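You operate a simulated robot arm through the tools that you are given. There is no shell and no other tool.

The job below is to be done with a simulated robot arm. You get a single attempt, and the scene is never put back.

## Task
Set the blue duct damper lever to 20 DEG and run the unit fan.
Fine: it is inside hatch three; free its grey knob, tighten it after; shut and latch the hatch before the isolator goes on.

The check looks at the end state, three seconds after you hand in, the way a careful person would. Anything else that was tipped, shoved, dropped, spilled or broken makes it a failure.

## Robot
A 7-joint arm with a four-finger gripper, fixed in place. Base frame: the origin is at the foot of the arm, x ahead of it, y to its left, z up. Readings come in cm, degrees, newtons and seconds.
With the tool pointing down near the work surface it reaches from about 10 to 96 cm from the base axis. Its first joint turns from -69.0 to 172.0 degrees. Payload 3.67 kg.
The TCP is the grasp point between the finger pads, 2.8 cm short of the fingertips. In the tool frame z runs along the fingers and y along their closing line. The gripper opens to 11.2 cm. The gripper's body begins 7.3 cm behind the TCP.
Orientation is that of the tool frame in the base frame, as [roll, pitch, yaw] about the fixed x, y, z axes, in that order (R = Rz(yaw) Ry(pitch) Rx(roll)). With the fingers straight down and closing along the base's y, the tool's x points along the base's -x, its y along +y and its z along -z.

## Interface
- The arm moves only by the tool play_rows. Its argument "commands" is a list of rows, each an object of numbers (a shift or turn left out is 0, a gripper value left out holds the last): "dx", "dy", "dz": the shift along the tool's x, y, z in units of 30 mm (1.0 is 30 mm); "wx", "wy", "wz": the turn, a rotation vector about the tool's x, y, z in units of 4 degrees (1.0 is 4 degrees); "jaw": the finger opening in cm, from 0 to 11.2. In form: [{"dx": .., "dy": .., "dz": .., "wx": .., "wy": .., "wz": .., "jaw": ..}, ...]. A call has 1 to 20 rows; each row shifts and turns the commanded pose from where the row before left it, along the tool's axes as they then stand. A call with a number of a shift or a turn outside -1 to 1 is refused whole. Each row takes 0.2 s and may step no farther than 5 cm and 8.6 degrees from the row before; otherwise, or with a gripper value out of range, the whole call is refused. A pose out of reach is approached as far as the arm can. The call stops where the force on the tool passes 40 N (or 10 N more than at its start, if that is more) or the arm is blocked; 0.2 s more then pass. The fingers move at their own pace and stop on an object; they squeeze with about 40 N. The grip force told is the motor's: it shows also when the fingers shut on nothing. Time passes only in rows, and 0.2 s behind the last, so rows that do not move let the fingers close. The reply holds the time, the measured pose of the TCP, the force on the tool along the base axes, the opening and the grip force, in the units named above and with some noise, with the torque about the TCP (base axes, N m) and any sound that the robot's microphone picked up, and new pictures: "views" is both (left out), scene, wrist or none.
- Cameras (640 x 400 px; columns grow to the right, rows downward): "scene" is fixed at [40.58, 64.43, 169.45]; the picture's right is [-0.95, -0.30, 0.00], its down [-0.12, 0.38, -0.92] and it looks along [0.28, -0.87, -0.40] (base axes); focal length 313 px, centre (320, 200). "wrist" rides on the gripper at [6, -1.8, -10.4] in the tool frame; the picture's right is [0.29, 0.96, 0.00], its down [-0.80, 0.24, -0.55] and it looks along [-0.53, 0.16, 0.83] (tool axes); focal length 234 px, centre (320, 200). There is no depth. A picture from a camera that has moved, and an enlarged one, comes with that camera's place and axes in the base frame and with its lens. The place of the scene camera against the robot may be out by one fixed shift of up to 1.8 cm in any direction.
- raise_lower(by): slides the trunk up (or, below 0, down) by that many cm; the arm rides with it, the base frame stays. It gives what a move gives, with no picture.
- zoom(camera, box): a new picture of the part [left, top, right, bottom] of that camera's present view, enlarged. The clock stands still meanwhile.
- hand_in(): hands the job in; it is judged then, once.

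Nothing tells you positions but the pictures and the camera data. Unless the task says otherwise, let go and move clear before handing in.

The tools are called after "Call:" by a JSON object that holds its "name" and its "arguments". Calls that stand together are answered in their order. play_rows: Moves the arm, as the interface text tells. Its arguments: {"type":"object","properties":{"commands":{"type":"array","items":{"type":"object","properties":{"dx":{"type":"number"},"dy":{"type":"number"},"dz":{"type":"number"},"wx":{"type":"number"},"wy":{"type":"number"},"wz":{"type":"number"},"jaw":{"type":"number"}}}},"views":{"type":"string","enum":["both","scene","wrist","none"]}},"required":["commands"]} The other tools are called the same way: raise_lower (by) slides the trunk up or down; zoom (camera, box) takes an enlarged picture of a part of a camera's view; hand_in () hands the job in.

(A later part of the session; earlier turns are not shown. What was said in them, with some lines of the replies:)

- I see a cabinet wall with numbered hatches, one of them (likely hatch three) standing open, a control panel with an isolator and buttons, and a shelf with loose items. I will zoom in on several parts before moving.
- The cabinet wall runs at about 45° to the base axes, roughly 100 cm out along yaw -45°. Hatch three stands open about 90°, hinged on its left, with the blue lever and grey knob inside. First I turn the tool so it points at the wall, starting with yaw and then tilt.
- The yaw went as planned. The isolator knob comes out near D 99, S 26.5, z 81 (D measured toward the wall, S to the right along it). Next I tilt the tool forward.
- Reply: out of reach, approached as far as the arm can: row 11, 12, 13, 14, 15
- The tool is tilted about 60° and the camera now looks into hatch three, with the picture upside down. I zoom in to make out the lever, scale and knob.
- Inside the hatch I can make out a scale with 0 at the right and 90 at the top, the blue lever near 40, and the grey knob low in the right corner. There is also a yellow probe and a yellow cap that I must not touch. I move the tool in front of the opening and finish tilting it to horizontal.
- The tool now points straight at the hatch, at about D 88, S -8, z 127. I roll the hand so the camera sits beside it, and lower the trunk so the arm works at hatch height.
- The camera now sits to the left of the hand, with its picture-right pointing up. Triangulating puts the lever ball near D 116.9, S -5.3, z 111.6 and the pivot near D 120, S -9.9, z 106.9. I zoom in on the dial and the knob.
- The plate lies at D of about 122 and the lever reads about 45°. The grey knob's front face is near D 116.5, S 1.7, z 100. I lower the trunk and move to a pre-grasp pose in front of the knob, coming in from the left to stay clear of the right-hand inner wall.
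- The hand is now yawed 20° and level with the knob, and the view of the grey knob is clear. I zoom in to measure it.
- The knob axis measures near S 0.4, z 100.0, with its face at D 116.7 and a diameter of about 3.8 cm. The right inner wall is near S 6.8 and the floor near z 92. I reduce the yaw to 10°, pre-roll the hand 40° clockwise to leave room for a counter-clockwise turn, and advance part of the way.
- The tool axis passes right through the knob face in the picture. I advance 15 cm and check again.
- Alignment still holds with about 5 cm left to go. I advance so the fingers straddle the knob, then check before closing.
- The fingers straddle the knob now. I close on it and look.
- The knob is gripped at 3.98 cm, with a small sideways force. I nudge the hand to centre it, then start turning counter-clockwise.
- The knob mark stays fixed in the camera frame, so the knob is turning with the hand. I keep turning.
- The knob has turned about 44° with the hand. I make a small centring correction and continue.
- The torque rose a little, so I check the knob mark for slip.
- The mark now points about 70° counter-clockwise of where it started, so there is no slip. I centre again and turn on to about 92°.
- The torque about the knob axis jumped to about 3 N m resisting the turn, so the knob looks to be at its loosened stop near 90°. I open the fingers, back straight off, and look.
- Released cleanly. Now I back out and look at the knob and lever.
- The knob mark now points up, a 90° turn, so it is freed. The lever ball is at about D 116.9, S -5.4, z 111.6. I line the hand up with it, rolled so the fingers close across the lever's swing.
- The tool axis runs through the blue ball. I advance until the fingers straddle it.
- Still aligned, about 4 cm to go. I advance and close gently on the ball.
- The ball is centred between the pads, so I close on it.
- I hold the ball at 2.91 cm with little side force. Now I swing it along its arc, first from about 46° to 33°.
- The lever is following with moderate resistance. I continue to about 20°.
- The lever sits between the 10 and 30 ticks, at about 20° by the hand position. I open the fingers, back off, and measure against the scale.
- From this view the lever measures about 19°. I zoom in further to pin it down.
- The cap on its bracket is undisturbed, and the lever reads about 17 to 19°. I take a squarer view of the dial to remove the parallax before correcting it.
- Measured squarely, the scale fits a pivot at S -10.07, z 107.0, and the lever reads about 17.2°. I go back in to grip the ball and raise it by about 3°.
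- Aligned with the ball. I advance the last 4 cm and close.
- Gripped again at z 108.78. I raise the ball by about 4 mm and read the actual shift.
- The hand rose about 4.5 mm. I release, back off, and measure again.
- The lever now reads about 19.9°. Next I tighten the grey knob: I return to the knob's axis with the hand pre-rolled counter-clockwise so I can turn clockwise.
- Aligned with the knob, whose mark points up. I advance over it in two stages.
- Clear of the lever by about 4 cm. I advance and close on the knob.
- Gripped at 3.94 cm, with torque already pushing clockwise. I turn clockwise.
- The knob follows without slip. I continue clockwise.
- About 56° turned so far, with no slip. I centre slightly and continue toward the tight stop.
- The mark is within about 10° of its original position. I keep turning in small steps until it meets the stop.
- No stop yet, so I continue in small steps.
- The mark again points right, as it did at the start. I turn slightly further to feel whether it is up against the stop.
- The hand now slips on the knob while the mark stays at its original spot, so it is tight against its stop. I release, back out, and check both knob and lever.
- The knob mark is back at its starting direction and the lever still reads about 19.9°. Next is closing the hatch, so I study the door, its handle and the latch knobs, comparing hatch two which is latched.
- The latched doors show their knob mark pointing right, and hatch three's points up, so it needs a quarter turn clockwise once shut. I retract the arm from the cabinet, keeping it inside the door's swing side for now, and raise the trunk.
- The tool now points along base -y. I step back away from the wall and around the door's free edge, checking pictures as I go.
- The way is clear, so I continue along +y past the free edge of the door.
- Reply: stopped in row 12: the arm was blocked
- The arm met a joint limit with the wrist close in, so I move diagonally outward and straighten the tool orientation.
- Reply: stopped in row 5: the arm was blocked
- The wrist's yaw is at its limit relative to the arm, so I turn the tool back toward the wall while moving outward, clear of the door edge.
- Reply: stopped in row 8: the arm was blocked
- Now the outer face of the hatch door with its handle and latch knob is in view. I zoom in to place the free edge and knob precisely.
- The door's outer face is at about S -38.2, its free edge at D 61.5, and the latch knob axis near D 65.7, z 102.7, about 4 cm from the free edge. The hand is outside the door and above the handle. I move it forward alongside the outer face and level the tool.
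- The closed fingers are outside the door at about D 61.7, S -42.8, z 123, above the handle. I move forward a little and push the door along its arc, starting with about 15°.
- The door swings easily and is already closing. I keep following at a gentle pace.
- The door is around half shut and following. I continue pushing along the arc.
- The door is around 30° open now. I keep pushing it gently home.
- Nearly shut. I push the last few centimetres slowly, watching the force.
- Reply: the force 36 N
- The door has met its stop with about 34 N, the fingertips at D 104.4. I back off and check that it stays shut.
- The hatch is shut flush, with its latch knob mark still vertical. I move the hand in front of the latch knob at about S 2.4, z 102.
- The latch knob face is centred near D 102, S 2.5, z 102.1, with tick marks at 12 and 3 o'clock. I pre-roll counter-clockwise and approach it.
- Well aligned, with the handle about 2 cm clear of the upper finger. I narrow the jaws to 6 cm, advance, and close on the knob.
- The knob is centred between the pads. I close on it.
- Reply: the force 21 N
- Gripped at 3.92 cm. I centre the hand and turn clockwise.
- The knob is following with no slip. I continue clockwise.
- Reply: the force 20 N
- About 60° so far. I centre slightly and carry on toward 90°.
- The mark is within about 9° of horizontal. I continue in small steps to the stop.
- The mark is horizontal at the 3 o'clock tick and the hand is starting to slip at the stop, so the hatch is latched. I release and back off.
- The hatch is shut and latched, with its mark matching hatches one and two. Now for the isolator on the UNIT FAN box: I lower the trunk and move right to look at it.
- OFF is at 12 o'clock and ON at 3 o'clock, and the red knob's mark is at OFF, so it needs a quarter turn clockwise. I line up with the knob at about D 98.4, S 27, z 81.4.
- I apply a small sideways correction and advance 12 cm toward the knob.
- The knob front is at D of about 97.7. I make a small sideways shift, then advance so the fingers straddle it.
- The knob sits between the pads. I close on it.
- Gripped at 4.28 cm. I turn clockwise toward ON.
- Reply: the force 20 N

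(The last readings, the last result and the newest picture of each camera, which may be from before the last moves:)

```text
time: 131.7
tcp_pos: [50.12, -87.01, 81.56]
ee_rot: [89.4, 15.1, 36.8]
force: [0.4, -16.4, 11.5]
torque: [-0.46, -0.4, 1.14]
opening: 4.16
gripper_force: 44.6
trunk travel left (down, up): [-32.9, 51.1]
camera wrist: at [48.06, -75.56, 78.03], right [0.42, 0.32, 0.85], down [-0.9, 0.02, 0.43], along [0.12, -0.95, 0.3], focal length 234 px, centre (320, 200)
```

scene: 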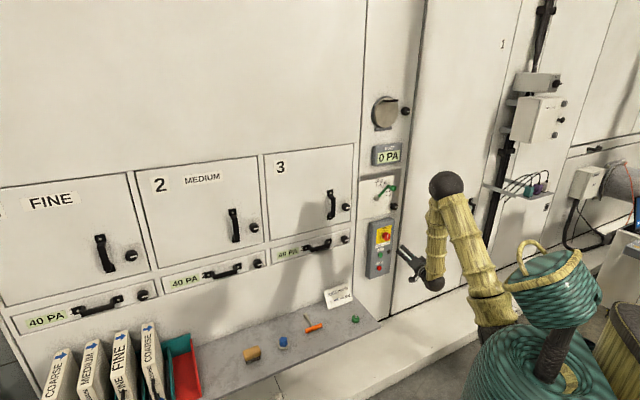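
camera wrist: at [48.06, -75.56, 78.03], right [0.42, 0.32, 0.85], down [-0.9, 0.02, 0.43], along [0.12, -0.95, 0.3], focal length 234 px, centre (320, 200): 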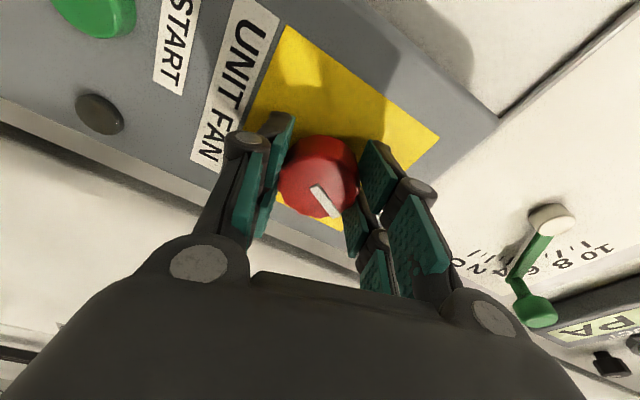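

Turning well with no slip. I continue.

Call:
{"name": "play_rows", "arguments": {"commands": [{"dy": 0.05, "dx": -0.05, "dz": 0.05}, {"wz": 1}, {"wz": 1}, {"wz": 1}, {"wz": 1}, {"wz": 1}, {"wz": 1}, {"wz": 1}, {"wz": 1}], "views": "wrist"}}

```text
time: 133.7
tcp_pos: [50.07, -87.18, 81.52]
ee_rot: [89.5, -16.9, 37.2]
force: [-2.1, 15.4, -13.1]
torque: [1.07, 1.03, 0.18]
opening: 4.23
gripper_force: 44.9
trunk travel left (down, up): [-32.9, 51.1]
camera wrist: at [48.87, -75.12, 81.4], right [-0.01, 0.01, 1.0], down [-1.0, -0.06, -0.01], along [0.06, -1.0, 0.01], focal length 234 px, centre (320, 200)
```

wrist: 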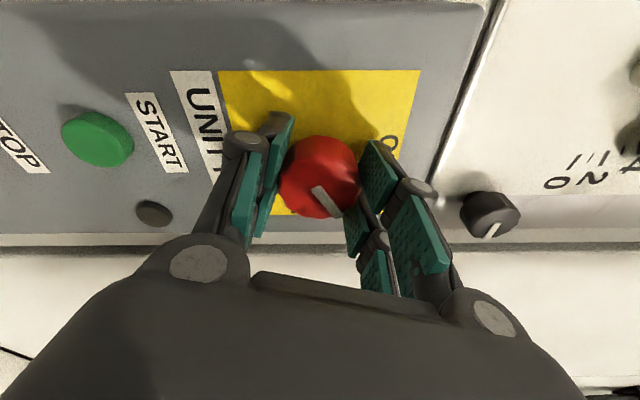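

About 60° done. I centre slightly and continue to ON.

Call:
{"name": "play_rows", "arguments": {"commands": [{"dy": -0.08, "dz": -0.04}, {"wz": 1}, {"wz": 1}, {"wz": 1}, {"wz": 1}, {"wz": 1}, {"wz": 1}, {"wz": 1}], "views": "wrist"}}

Call:
{"name": "zoom", "arguments": {"camera": "wrist", "box": [260, 110, 400, 230]}}

```text
time: 135.5
tcp_pos: [49.97, -87.1, 81.59]
ee_rot: [89.1, -44.7, 37.5]
force: [9.0, -22.7, 19.2]
torque: [0.81, 0.65, 0.27]
opening: 4.3
gripper_force: 45.2
trunk travel left (down, up): [-32.9, 51.1]
camera wrist: at [48.16, -75.49, 84.27], right [-0.38, -0.28, 0.88], down [-0.92, 0.0, -0.4], along [0.11, -0.96, -0.25], focal length 234 px, centre (320, 200)
```

wrist: 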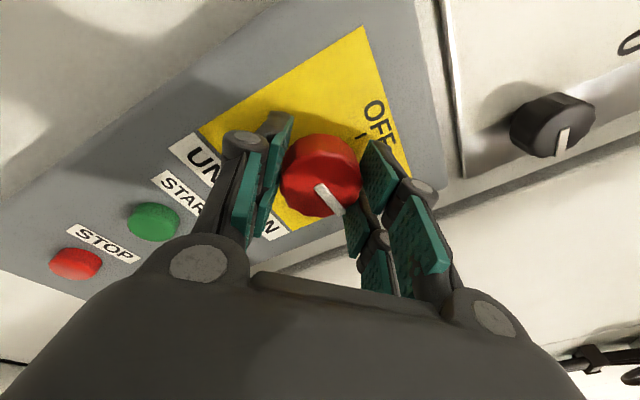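

```text
3.33 times, centred on (330, 170) of wrist
camera zoom: at [48.16, -75.49, 84.27], right [-0.38, -0.28, 0.88], down [-0.92, 0.0, -0.4], along [0.11, -0.96, -0.25], focal length 781 px, centre (287, 300)
```

zoom: 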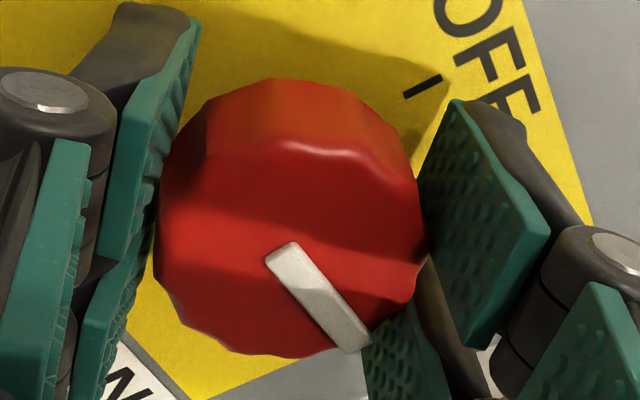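

The mark is within about 4° of ON. I relieve the side load and turn the last few degrees.

Call:
{"name": "play_rows", "arguments": {"commands": [{"dy": 0.06, "dz": 0.05}, {"wz": 0.8}, {"wz": 0.8}], "views": "none"}}

Call:
{"name": "play_rows", "arguments": {"commands": [{"wz": 0.7}], "views": "wrist"}}

Call:
{"name": "zoom", "arguments": {"camera": "wrist", "box": [260, 110, 400, 230]}}

```text
time: 136.3
tcp_pos: [49.95, -87.11, 81.43]
ee_rot: [89.4, -51.2, 37.5]
force: [-5.9, 2.3, 5.7]
torque: [0.12, 0.96, 0.33]
opening: 4.31
gripper_force: 44.7
trunk travel left (down, up): [-32.9, 51.1]
```

```text
time: 136.7
tcp_pos: [49.94, -87.13, 81.45]
ee_rot: [89.3, -54.0, 37.6]
force: [-8.8, 7.9, 0.6]
torque: [-0.13, 0.8, 0.42]
opening: 4.32
gripper_force: 44.7
trunk travel left (down, up): [-32.9, 51.1]
camera wrist: at [47.74, -75.84, 85.14], right [-0.49, -0.36, 0.8], down [-0.86, 0.04, -0.51], along [0.15, -0.93, -0.33], focal length 234 px, centre (320, 200)
```

wrist: 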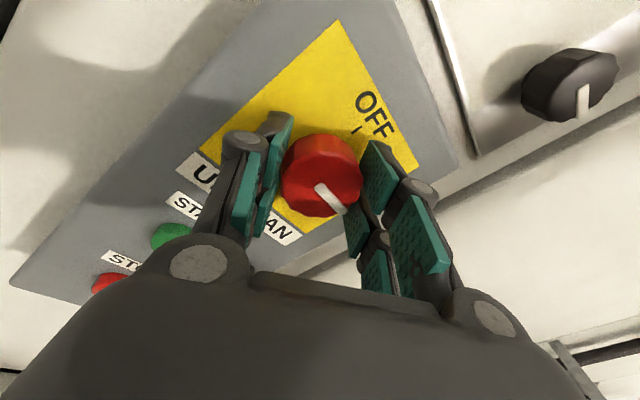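

```text
3.33 times, centred on (330, 170) of wrist
camera zoom: at [47.74, -75.84, 85.14], right [-0.49, -0.36, 0.8], down [-0.86, 0.04, -0.51], along [0.15, -0.93, -0.33], focal length 781 px, centre (287, 300)
```

zoom: 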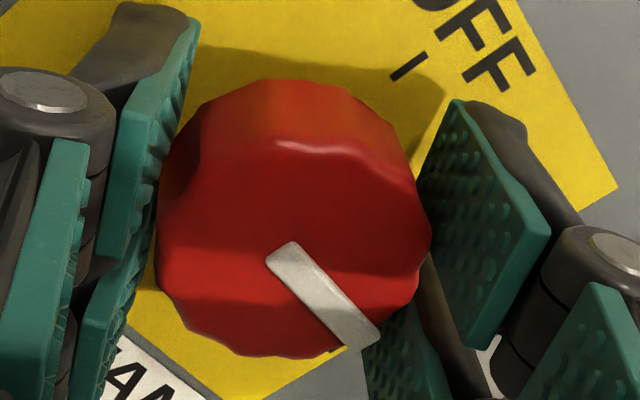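

The isolator is at its ON stop, with the mark at 3 o'clock. I release and back away, then look at the START button.

Call:
{"name": "play_rows", "arguments": {"commands": [{"jaw": 6.5}, {"jaw": 6.5}, {"dz": -0.4}, {"dz": -0.8}, {"dz": -0.8}, {"dz": -0.8}, {"dz": -0.8}, {"dz": -0.8}], "views": "none"}}

Call:
{"name": "play_rows", "arguments": {"commands": [{"wz": -1}, {"wz": -1}, {"wz": -1}, {"wz": -1}, {"wz": -1}, {"wz": -1}, {"wz": -1}, {"wz": -1}, {"wz": -1}, {"wz": -1}, {"wz": -1}, {"wz": -1}, {"wz": -1}, {"wz": -0.3, "jaw": 0}], "views": "both"}}

Call:
{"name": "zoom", "arguments": {"camera": "wrist", "box": [100, 0, 400, 200]}}

Call:
{"name": "zoom", "arguments": {"camera": "scene", "box": [330, 130, 450, 290]}}

```text
time: 138.5
tcp_pos: [42.31, -76.56, 81.31]
ee_rot: [89.0, -54.0, 37.7]
force: [0.6, 0.9, -0.3]
torque: [0.0, -0.01, 0.01]
opening: 6.49
gripper_force: 0.1
trunk travel left (down, up): [-32.9, 51.1]
```

```text
time: 141.5
tcp_pos: [42.12, -76.73, 81.48]
ee_rot: [89.5, -0.7, 37.0]
force: [0.3, 0.1, -0.5]
torque: [0.02, 0.02, -0.01]
opening: 0.0
gripper_force: 13.5
trunk travel left (down, up): [-32.9, 51.1]
camera wrist: at [40.67, -64.88, 79.56], right [0.22, 0.17, 0.96], down [-0.97, -0.04, 0.23], along [0.07, -0.98, 0.16], focal length 234 px, centre (320, 200)
```

scene: 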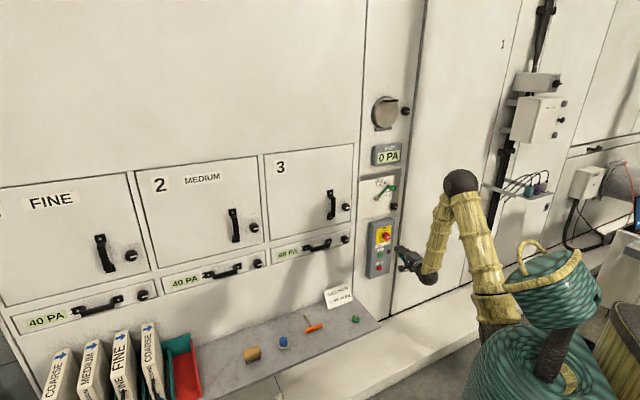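
wrist: 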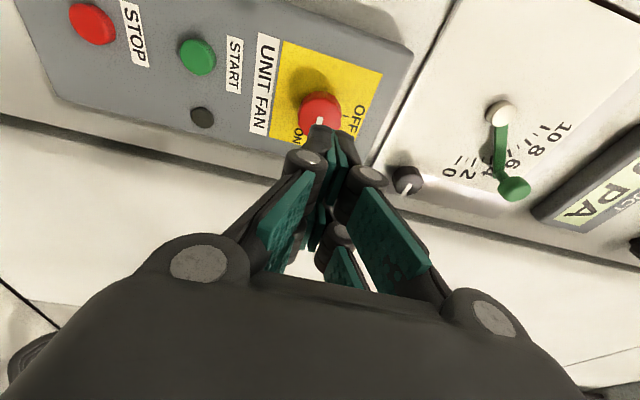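

```text
2.00 times, centred on (250, 100) of wrist
camera zoom: at [40.67, -64.88, 79.56], right [0.22, 0.17, 0.96], down [-0.97, -0.04, 0.23], along [0.07, -0.98, 0.16], focal length 468 px, centre (460, 400)
```

zoom: 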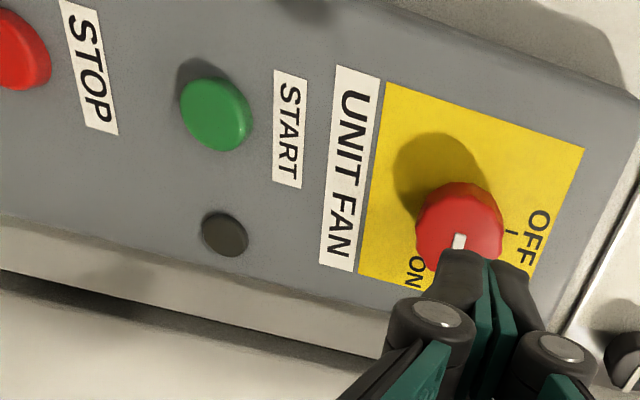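

```text
2.50 times, centred on (390, 210) of scene
camera zoom: at [40.58, 64.43, 169.45], right [-0.95, -0.3, 0.0], down [-0.12, 0.38, -0.92], along [0.28, -0.87, -0.4], focal length 783 px, centre (145, 175)
```

zoom: 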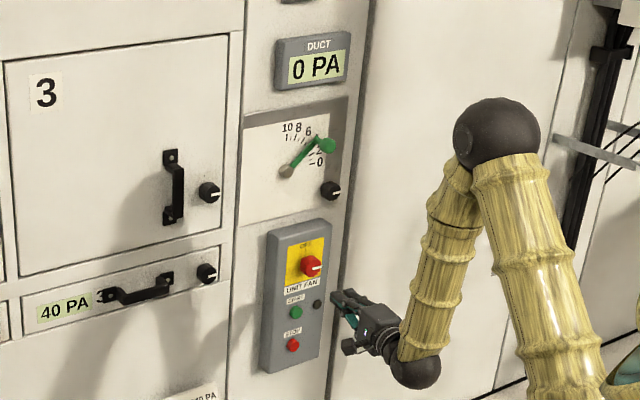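

The isolator is ON. START's front is at about D 100, S 25.0, z 68.8. I lower the trunk and line the closed fingertips up with it.

Call:
{"name": "raise_lower", "arguments": {"by": -12.6}}

Call:
{"name": "play_rows", "arguments": {"commands": [{"dx": 0.28, "dz": -0.04}, {"dx": 0.28, "dz": -0.04}], "views": "both"}}

Call:
{"name": "zoom", "arguments": {"camera": "wrist", "box": [200, 20, 480, 200]}}

```text
time: 143.0
tcp_pos: [41.98, -76.68, 68.94]
ee_rot: [89.4, -0.8, 37.0]
force: [0.1, 0.4, -0.6]
torque: [0.0, -0.01, 0.0]
opening: 0.0
gripper_force: 35.6
trunk travel left (down, up): [-20.3, 63.7]
```

```text
time: 143.6
tcp_pos: [43.21, -75.49, 68.94]
ee_rot: [89.6, -0.6, 36.9]
force: [0.5, 0.1, 0.7]
torque: [-0.01, 0.04, -0.03]
opening: 0.0
gripper_force: 35.7
trunk travel left (down, up): [-20.3, 63.7]
camera wrist: at [41.89, -63.61, 67.09], right [0.22, 0.17, 0.96], down [-0.97, -0.04, 0.22], along [0.07, -0.98, 0.16], focal length 234 px, centre (320, 200)
```

scene: 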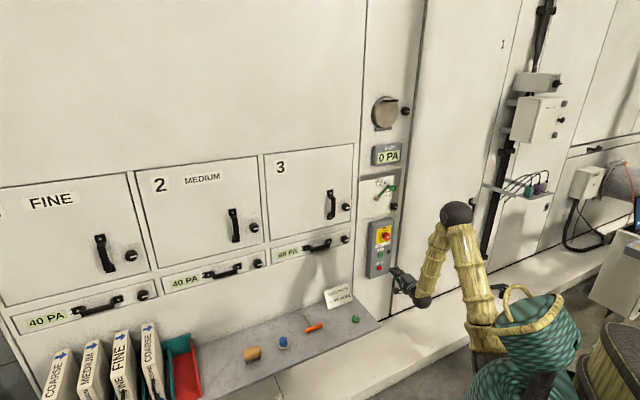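
wrist: 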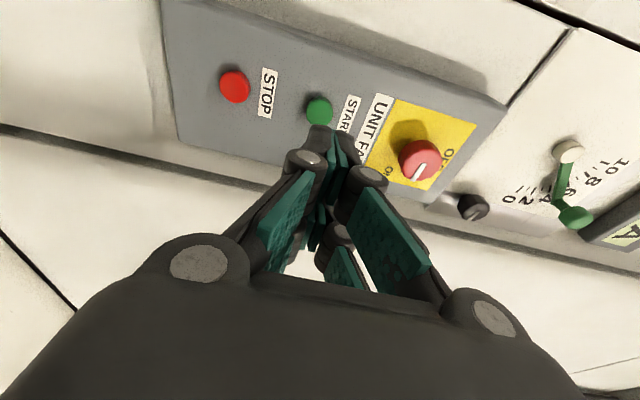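

```text
2.22 times, centred on (340, 110) of wrist
camera zoom: at [41.89, -63.61, 67.09], right [0.22, 0.17, 0.96], down [-0.97, -0.04, 0.22], along [0.07, -0.98, 0.16], focal length 520 px, centre (276, 400)
```

zoom: 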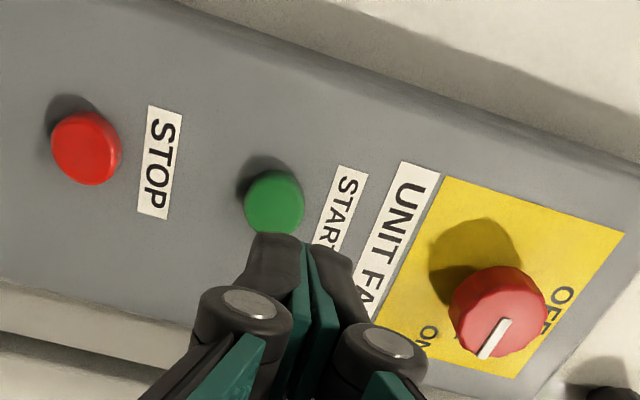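

The tool axis points at START. I advance most of the way, then press slowly.

Call:
{"name": "play_rows", "arguments": {"commands": [{"dx": 0.08, "dz": 0.7}, {"dz": 0.7}, {"dz": 0.7}, {"dz": 0.7}, {"dz": 0.7}], "views": "wrist"}}

Call:
{"name": "zoom", "arguments": {"camera": "wrist", "box": [230, 60, 430, 190]}}

```text
time: 144.8
tcp_pos: [49.96, -83.95, 69.1]
ee_rot: [89.5, -0.7, 37.1]
force: [0.5, -0.5, -1.0]
torque: [0.02, -0.01, 0.0]
opening: 0.0
gripper_force: 35.9
trunk travel left (down, up): [-20.3, 63.7]
camera wrist: at [48.42, -71.97, 67.16], right [0.22, 0.17, 0.96], down [-0.97, -0.04, 0.22], along [0.07, -0.98, 0.16], focal length 234 px, centre (320, 200)
```

wrist: 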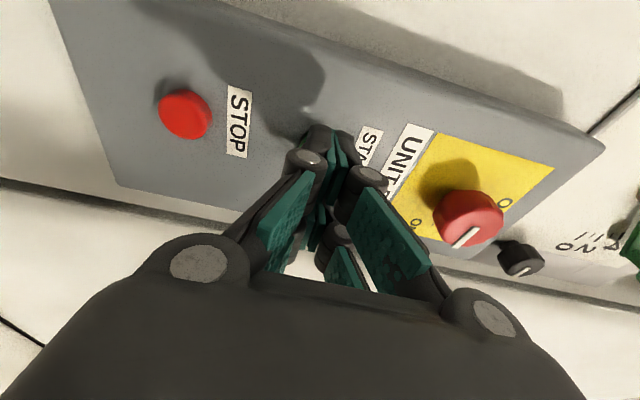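

```text
3.08 times, centred on (330, 125) of wrist
camera zoom: at [48.42, -71.97, 67.16], right [0.22, 0.17, 0.96], down [-0.97, -0.04, 0.22], along [0.07, -0.98, 0.16], focal length 720 px, centre (289, 431)
```

zoom: 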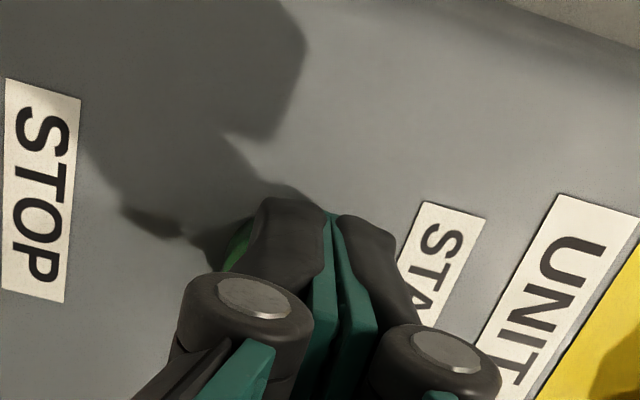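

The fingertips are about 2 cm from the button. I press in slow steps and watch the force and the lamp.

Call:
{"name": "play_rows", "arguments": {"commands": [{"dz": 0.15}, {"dz": 0.15}, {"dz": 0.15}, {"dz": 0.15}, {"dz": 0.15}], "views": "both"}}

```text
time: 146.0
tcp_pos: [51.15, -85.67, 68.96]
ee_rot: [89.5, -0.8, 37.0]
force: [0.0, 0.7, 0.0]
torque: [0.02, -0.03, 0.0]
opening: 0.59
gripper_force: 35.2
trunk travel left (down, up): [-20.3, 63.7]
camera wrist: at [49.82, -73.72, 67.08], right [0.21, 0.17, 0.96], down [-0.97, -0.04, 0.22], along [0.07, -0.98, 0.16], focal length 234 px, centre (320, 200)
```

scene: 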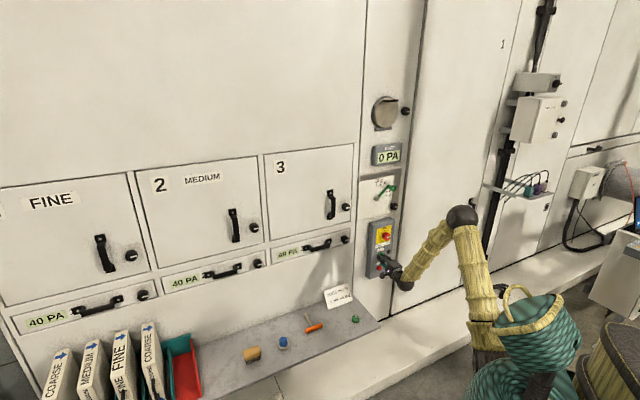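
wrist: 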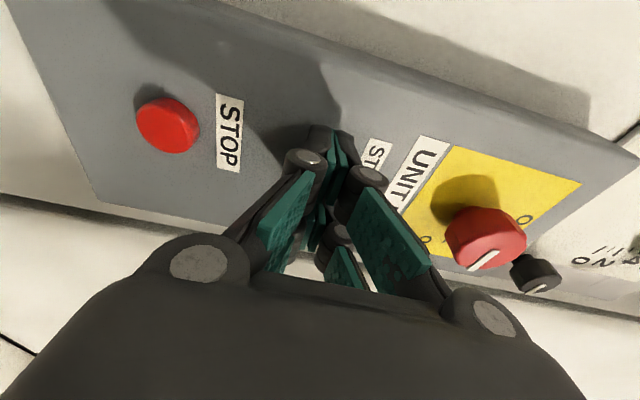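

The fingers have just reached the button. I continue pressing in smaller steps.

Call:
{"name": "play_rows", "arguments": {"commands": [{"dz": 0.1}, {"dz": 0.1}], "views": "none"}}

Call:
{"name": "play_rows", "arguments": {"commands": [{"dz": 0.1}, {"dz": 0.1}], "views": "both"}}

```text
time: 146.6
tcp_pos: [51.53, -86.07, 68.98]
ee_rot: [89.6, -0.8, 37.0]
force: [-2.0, 5.9, 0.7]
torque: [0.01, -0.03, 0.11]
opening: 0.61
gripper_force: 35.8
trunk travel left (down, up): [-20.3, 63.7]
heard: click
```

```text
time: 147.2
tcp_pos: [51.67, -86.25, 69.03]
ee_rot: [89.6, -0.9, 37.0]
force: [-19.4, 23.0, 6.6]
torque: [-0.06, -0.12, 0.34]
opening: 0.61
gripper_force: 35.6
trunk travel left (down, up): [-20.3, 63.7]
stopped in row 2: the force on the tool passed its limit at 44 N (the readings are from after the stop); the commanded pose is now the measured one
camera wrist: at [50.21, -74.27, 67.13], right [0.22, 0.17, 0.96], down [-0.97, -0.04, 0.23], along [0.08, -0.98, 0.16], focal length 234 px, centre (320, 200)
```

scene: 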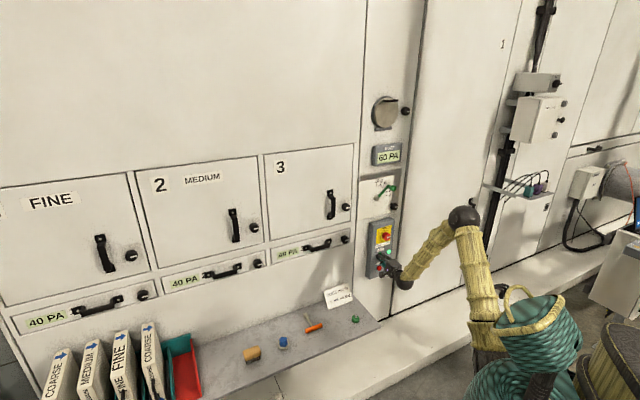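
wrist: 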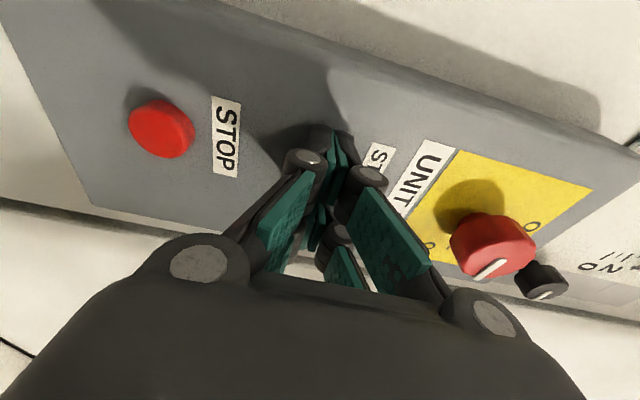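

A click sounded and the duct display now reads 60 PA and is climbing, so the fan is starting. I back straight off and check.

Call:
{"name": "play_rows", "arguments": {"commands": [{"dz": -0.4}, {"dz": -0.8}, {"dz": -0.9}, {"dz": -0.9}, {"dz": -0.9}, {"dz": -0.9}], "views": "both"}}

Call:
{"name": "zoom", "arguments": {"camera": "scene", "box": [330, 100, 450, 290]}}

Call:
{"name": "zoom", "arguments": {"camera": "wrist", "box": [200, 0, 480, 200]}}

```text
time: 148.6
tcp_pos: [43.13, -75.04, 69.03]
ee_rot: [89.8, -0.8, 37.1]
force: [0.8, -0.1, -0.6]
torque: [0.01, -0.01, -0.02]
opening: 0.0
gripper_force: 36.1
trunk travel left (down, up): [-20.3, 63.7]
camera wrist: at [41.64, -63.06, 67.17], right [0.22, 0.17, 0.96], down [-0.97, -0.04, 0.23], along [0.08, -0.98, 0.16], focal length 234 px, centre (320, 200)
```

scene: 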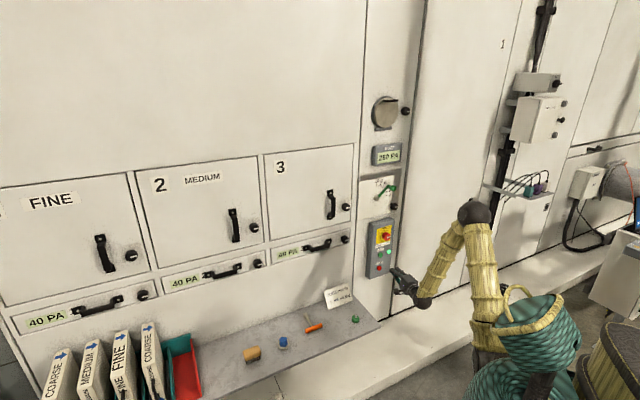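
wrist: 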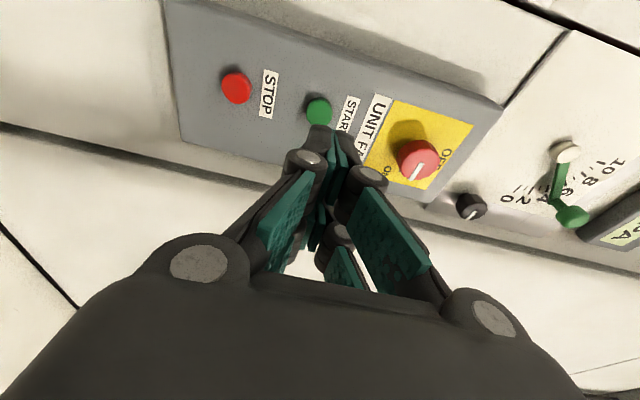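

```text
2.11 times, centred on (390, 195) of scene
camera zoom: at [40.58, 64.43, 169.45], right [-0.95, -0.3, 0.0], down [-0.12, 0.38, -0.92], along [0.28, -0.87, -0.4], focal length 659 px, centre (173, 210)
```

zoom: 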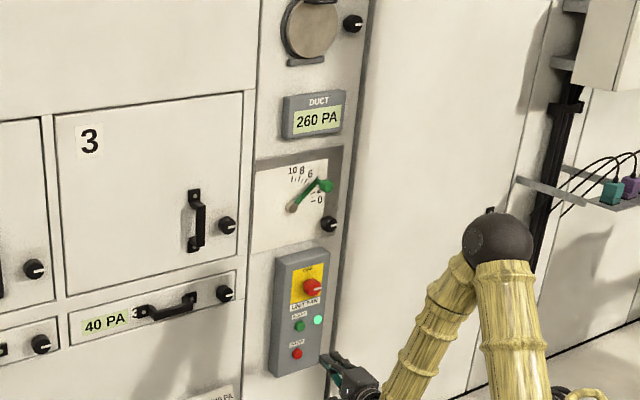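

```text
2.00 times, centred on (340, 100) of wrist
camera zoom: at [41.64, -63.06, 67.17], right [0.22, 0.17, 0.96], down [-0.97, -0.04, 0.23], along [0.08, -0.98, 0.16], focal length 468 px, centre (280, 400)
```

zoom: 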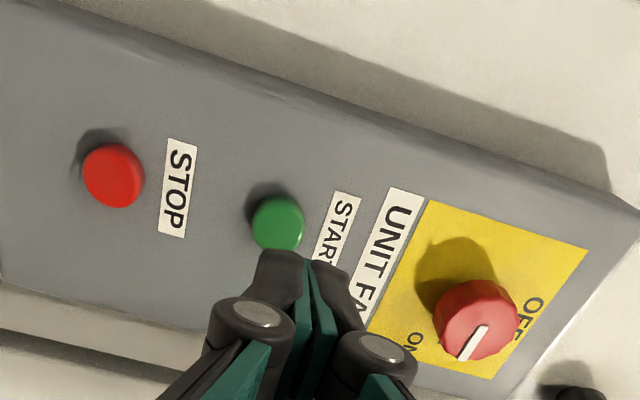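

The run lamp is lit and the display reads 260 PA. I wait a moment to see where it settles.

Call:
{"name": "play_rows", "arguments": {"commands": [{"dz": -0.5}, {"dz": -0.5}, {}, {}, {}, {}, {}, {}, {}, {}, {}, {}], "views": "scene"}}

Call:
{"name": "zoom", "arguments": {"camera": "scene", "box": [350, 130, 420, 290]}}

Call:
{"name": "zoom", "arguments": {"camera": "scene", "box": [200, 270, 400, 400]}}

Call:
{"name": "zoom", "arguments": {"camera": "scene", "box": [250, 140, 360, 280]}}

```text
time: 151.2
tcp_pos: [41.22, -72.65, 68.96]
ee_rot: [89.7, -0.8, 37.0]
force: [-0.6, -0.3, 0.8]
torque: [-0.01, 0.04, 0.02]
opening: 0.0
gripper_force: 35.8
trunk travel left (down, up): [-20.3, 63.7]
```

scene: 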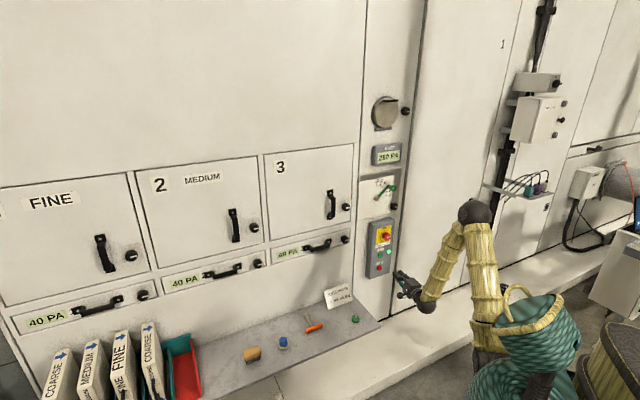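

```text
2.50 times, centred on (385, 210) of scene
camera zoom: at [40.58, 64.43, 169.45], right [-0.95, -0.3, 0.0], down [-0.12, 0.38, -0.92], along [0.28, -0.87, -0.4], focal length 783 px, centre (158, 175)
```

zoom: 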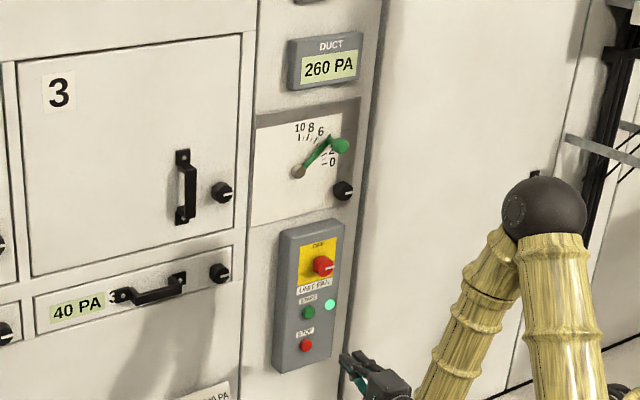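

```text
3.08 times, centred on (300, 335) of scene
camera zoom: at [40.58, 64.43, 169.45], right [-0.95, -0.3, 0.0], down [-0.12, 0.38, -0.92], along [0.28, -0.87, -0.4], focal length 963 px, centre (382, -215)
```

zoom: 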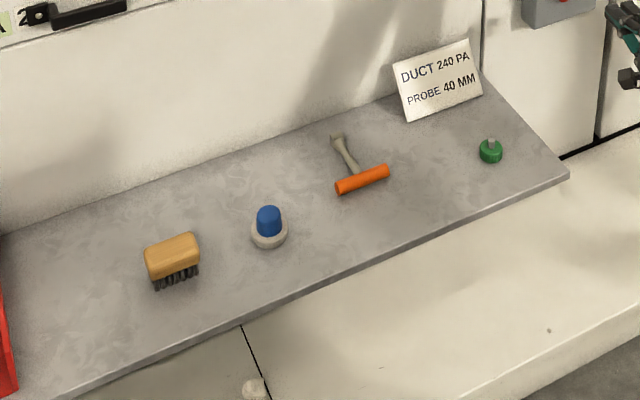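

```text
2.86 times, centred on (305, 210) of scene
camera zoom: at [40.58, 64.43, 169.45], right [-0.95, -0.3, 0.0], down [-0.12, 0.38, -0.92], along [0.28, -0.87, -0.4], focal length 895 px, centre (363, 171)
```

zoom: 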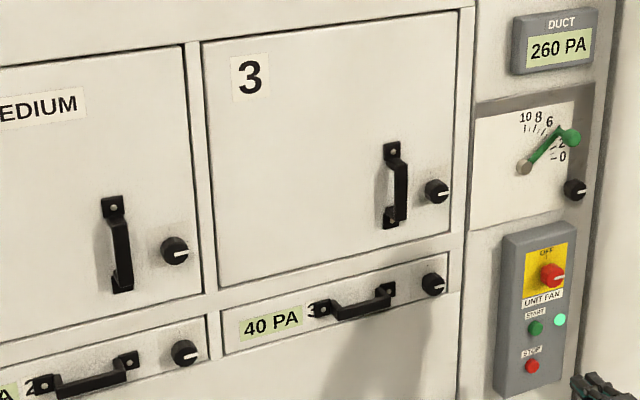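

The display is steady at 260 PA and the run lamp is lit, with the isolator ON and hatch three shut and latched. The card's 240 PA is not part of this request, so I leave the green lever alone. The loose items are undisturbed and the hand is clear, so I hand in.

Call:
{"name": "hand_in", "arguments": {}}

```text
The job is handed in.
```

The blue damper lever is set to 20 DEG and the unit fan is running. I handed the job in; no result has come back.

- **Damper lever:** it reads about 19.9° on the scale. I measured it after tightening the grey knob, which is back against its tight stop.
- **Hatch three:** it was shut flush, then latched before the isolator went on. Its latch mark now matches hatches one and two.
- **Fan:** the isolator is at ON, START clicked, and the run lamp is lit.
- **Duct pressure:** the display is steady at 260 PA. The card on the shelf says 240 PA, but the task didn't mention it, so I left the green lever alone.

I saw nothing knocked or moved on the shelf, and the yellow cap and probe in the hatch were not touched. The arm is clear of the panel.
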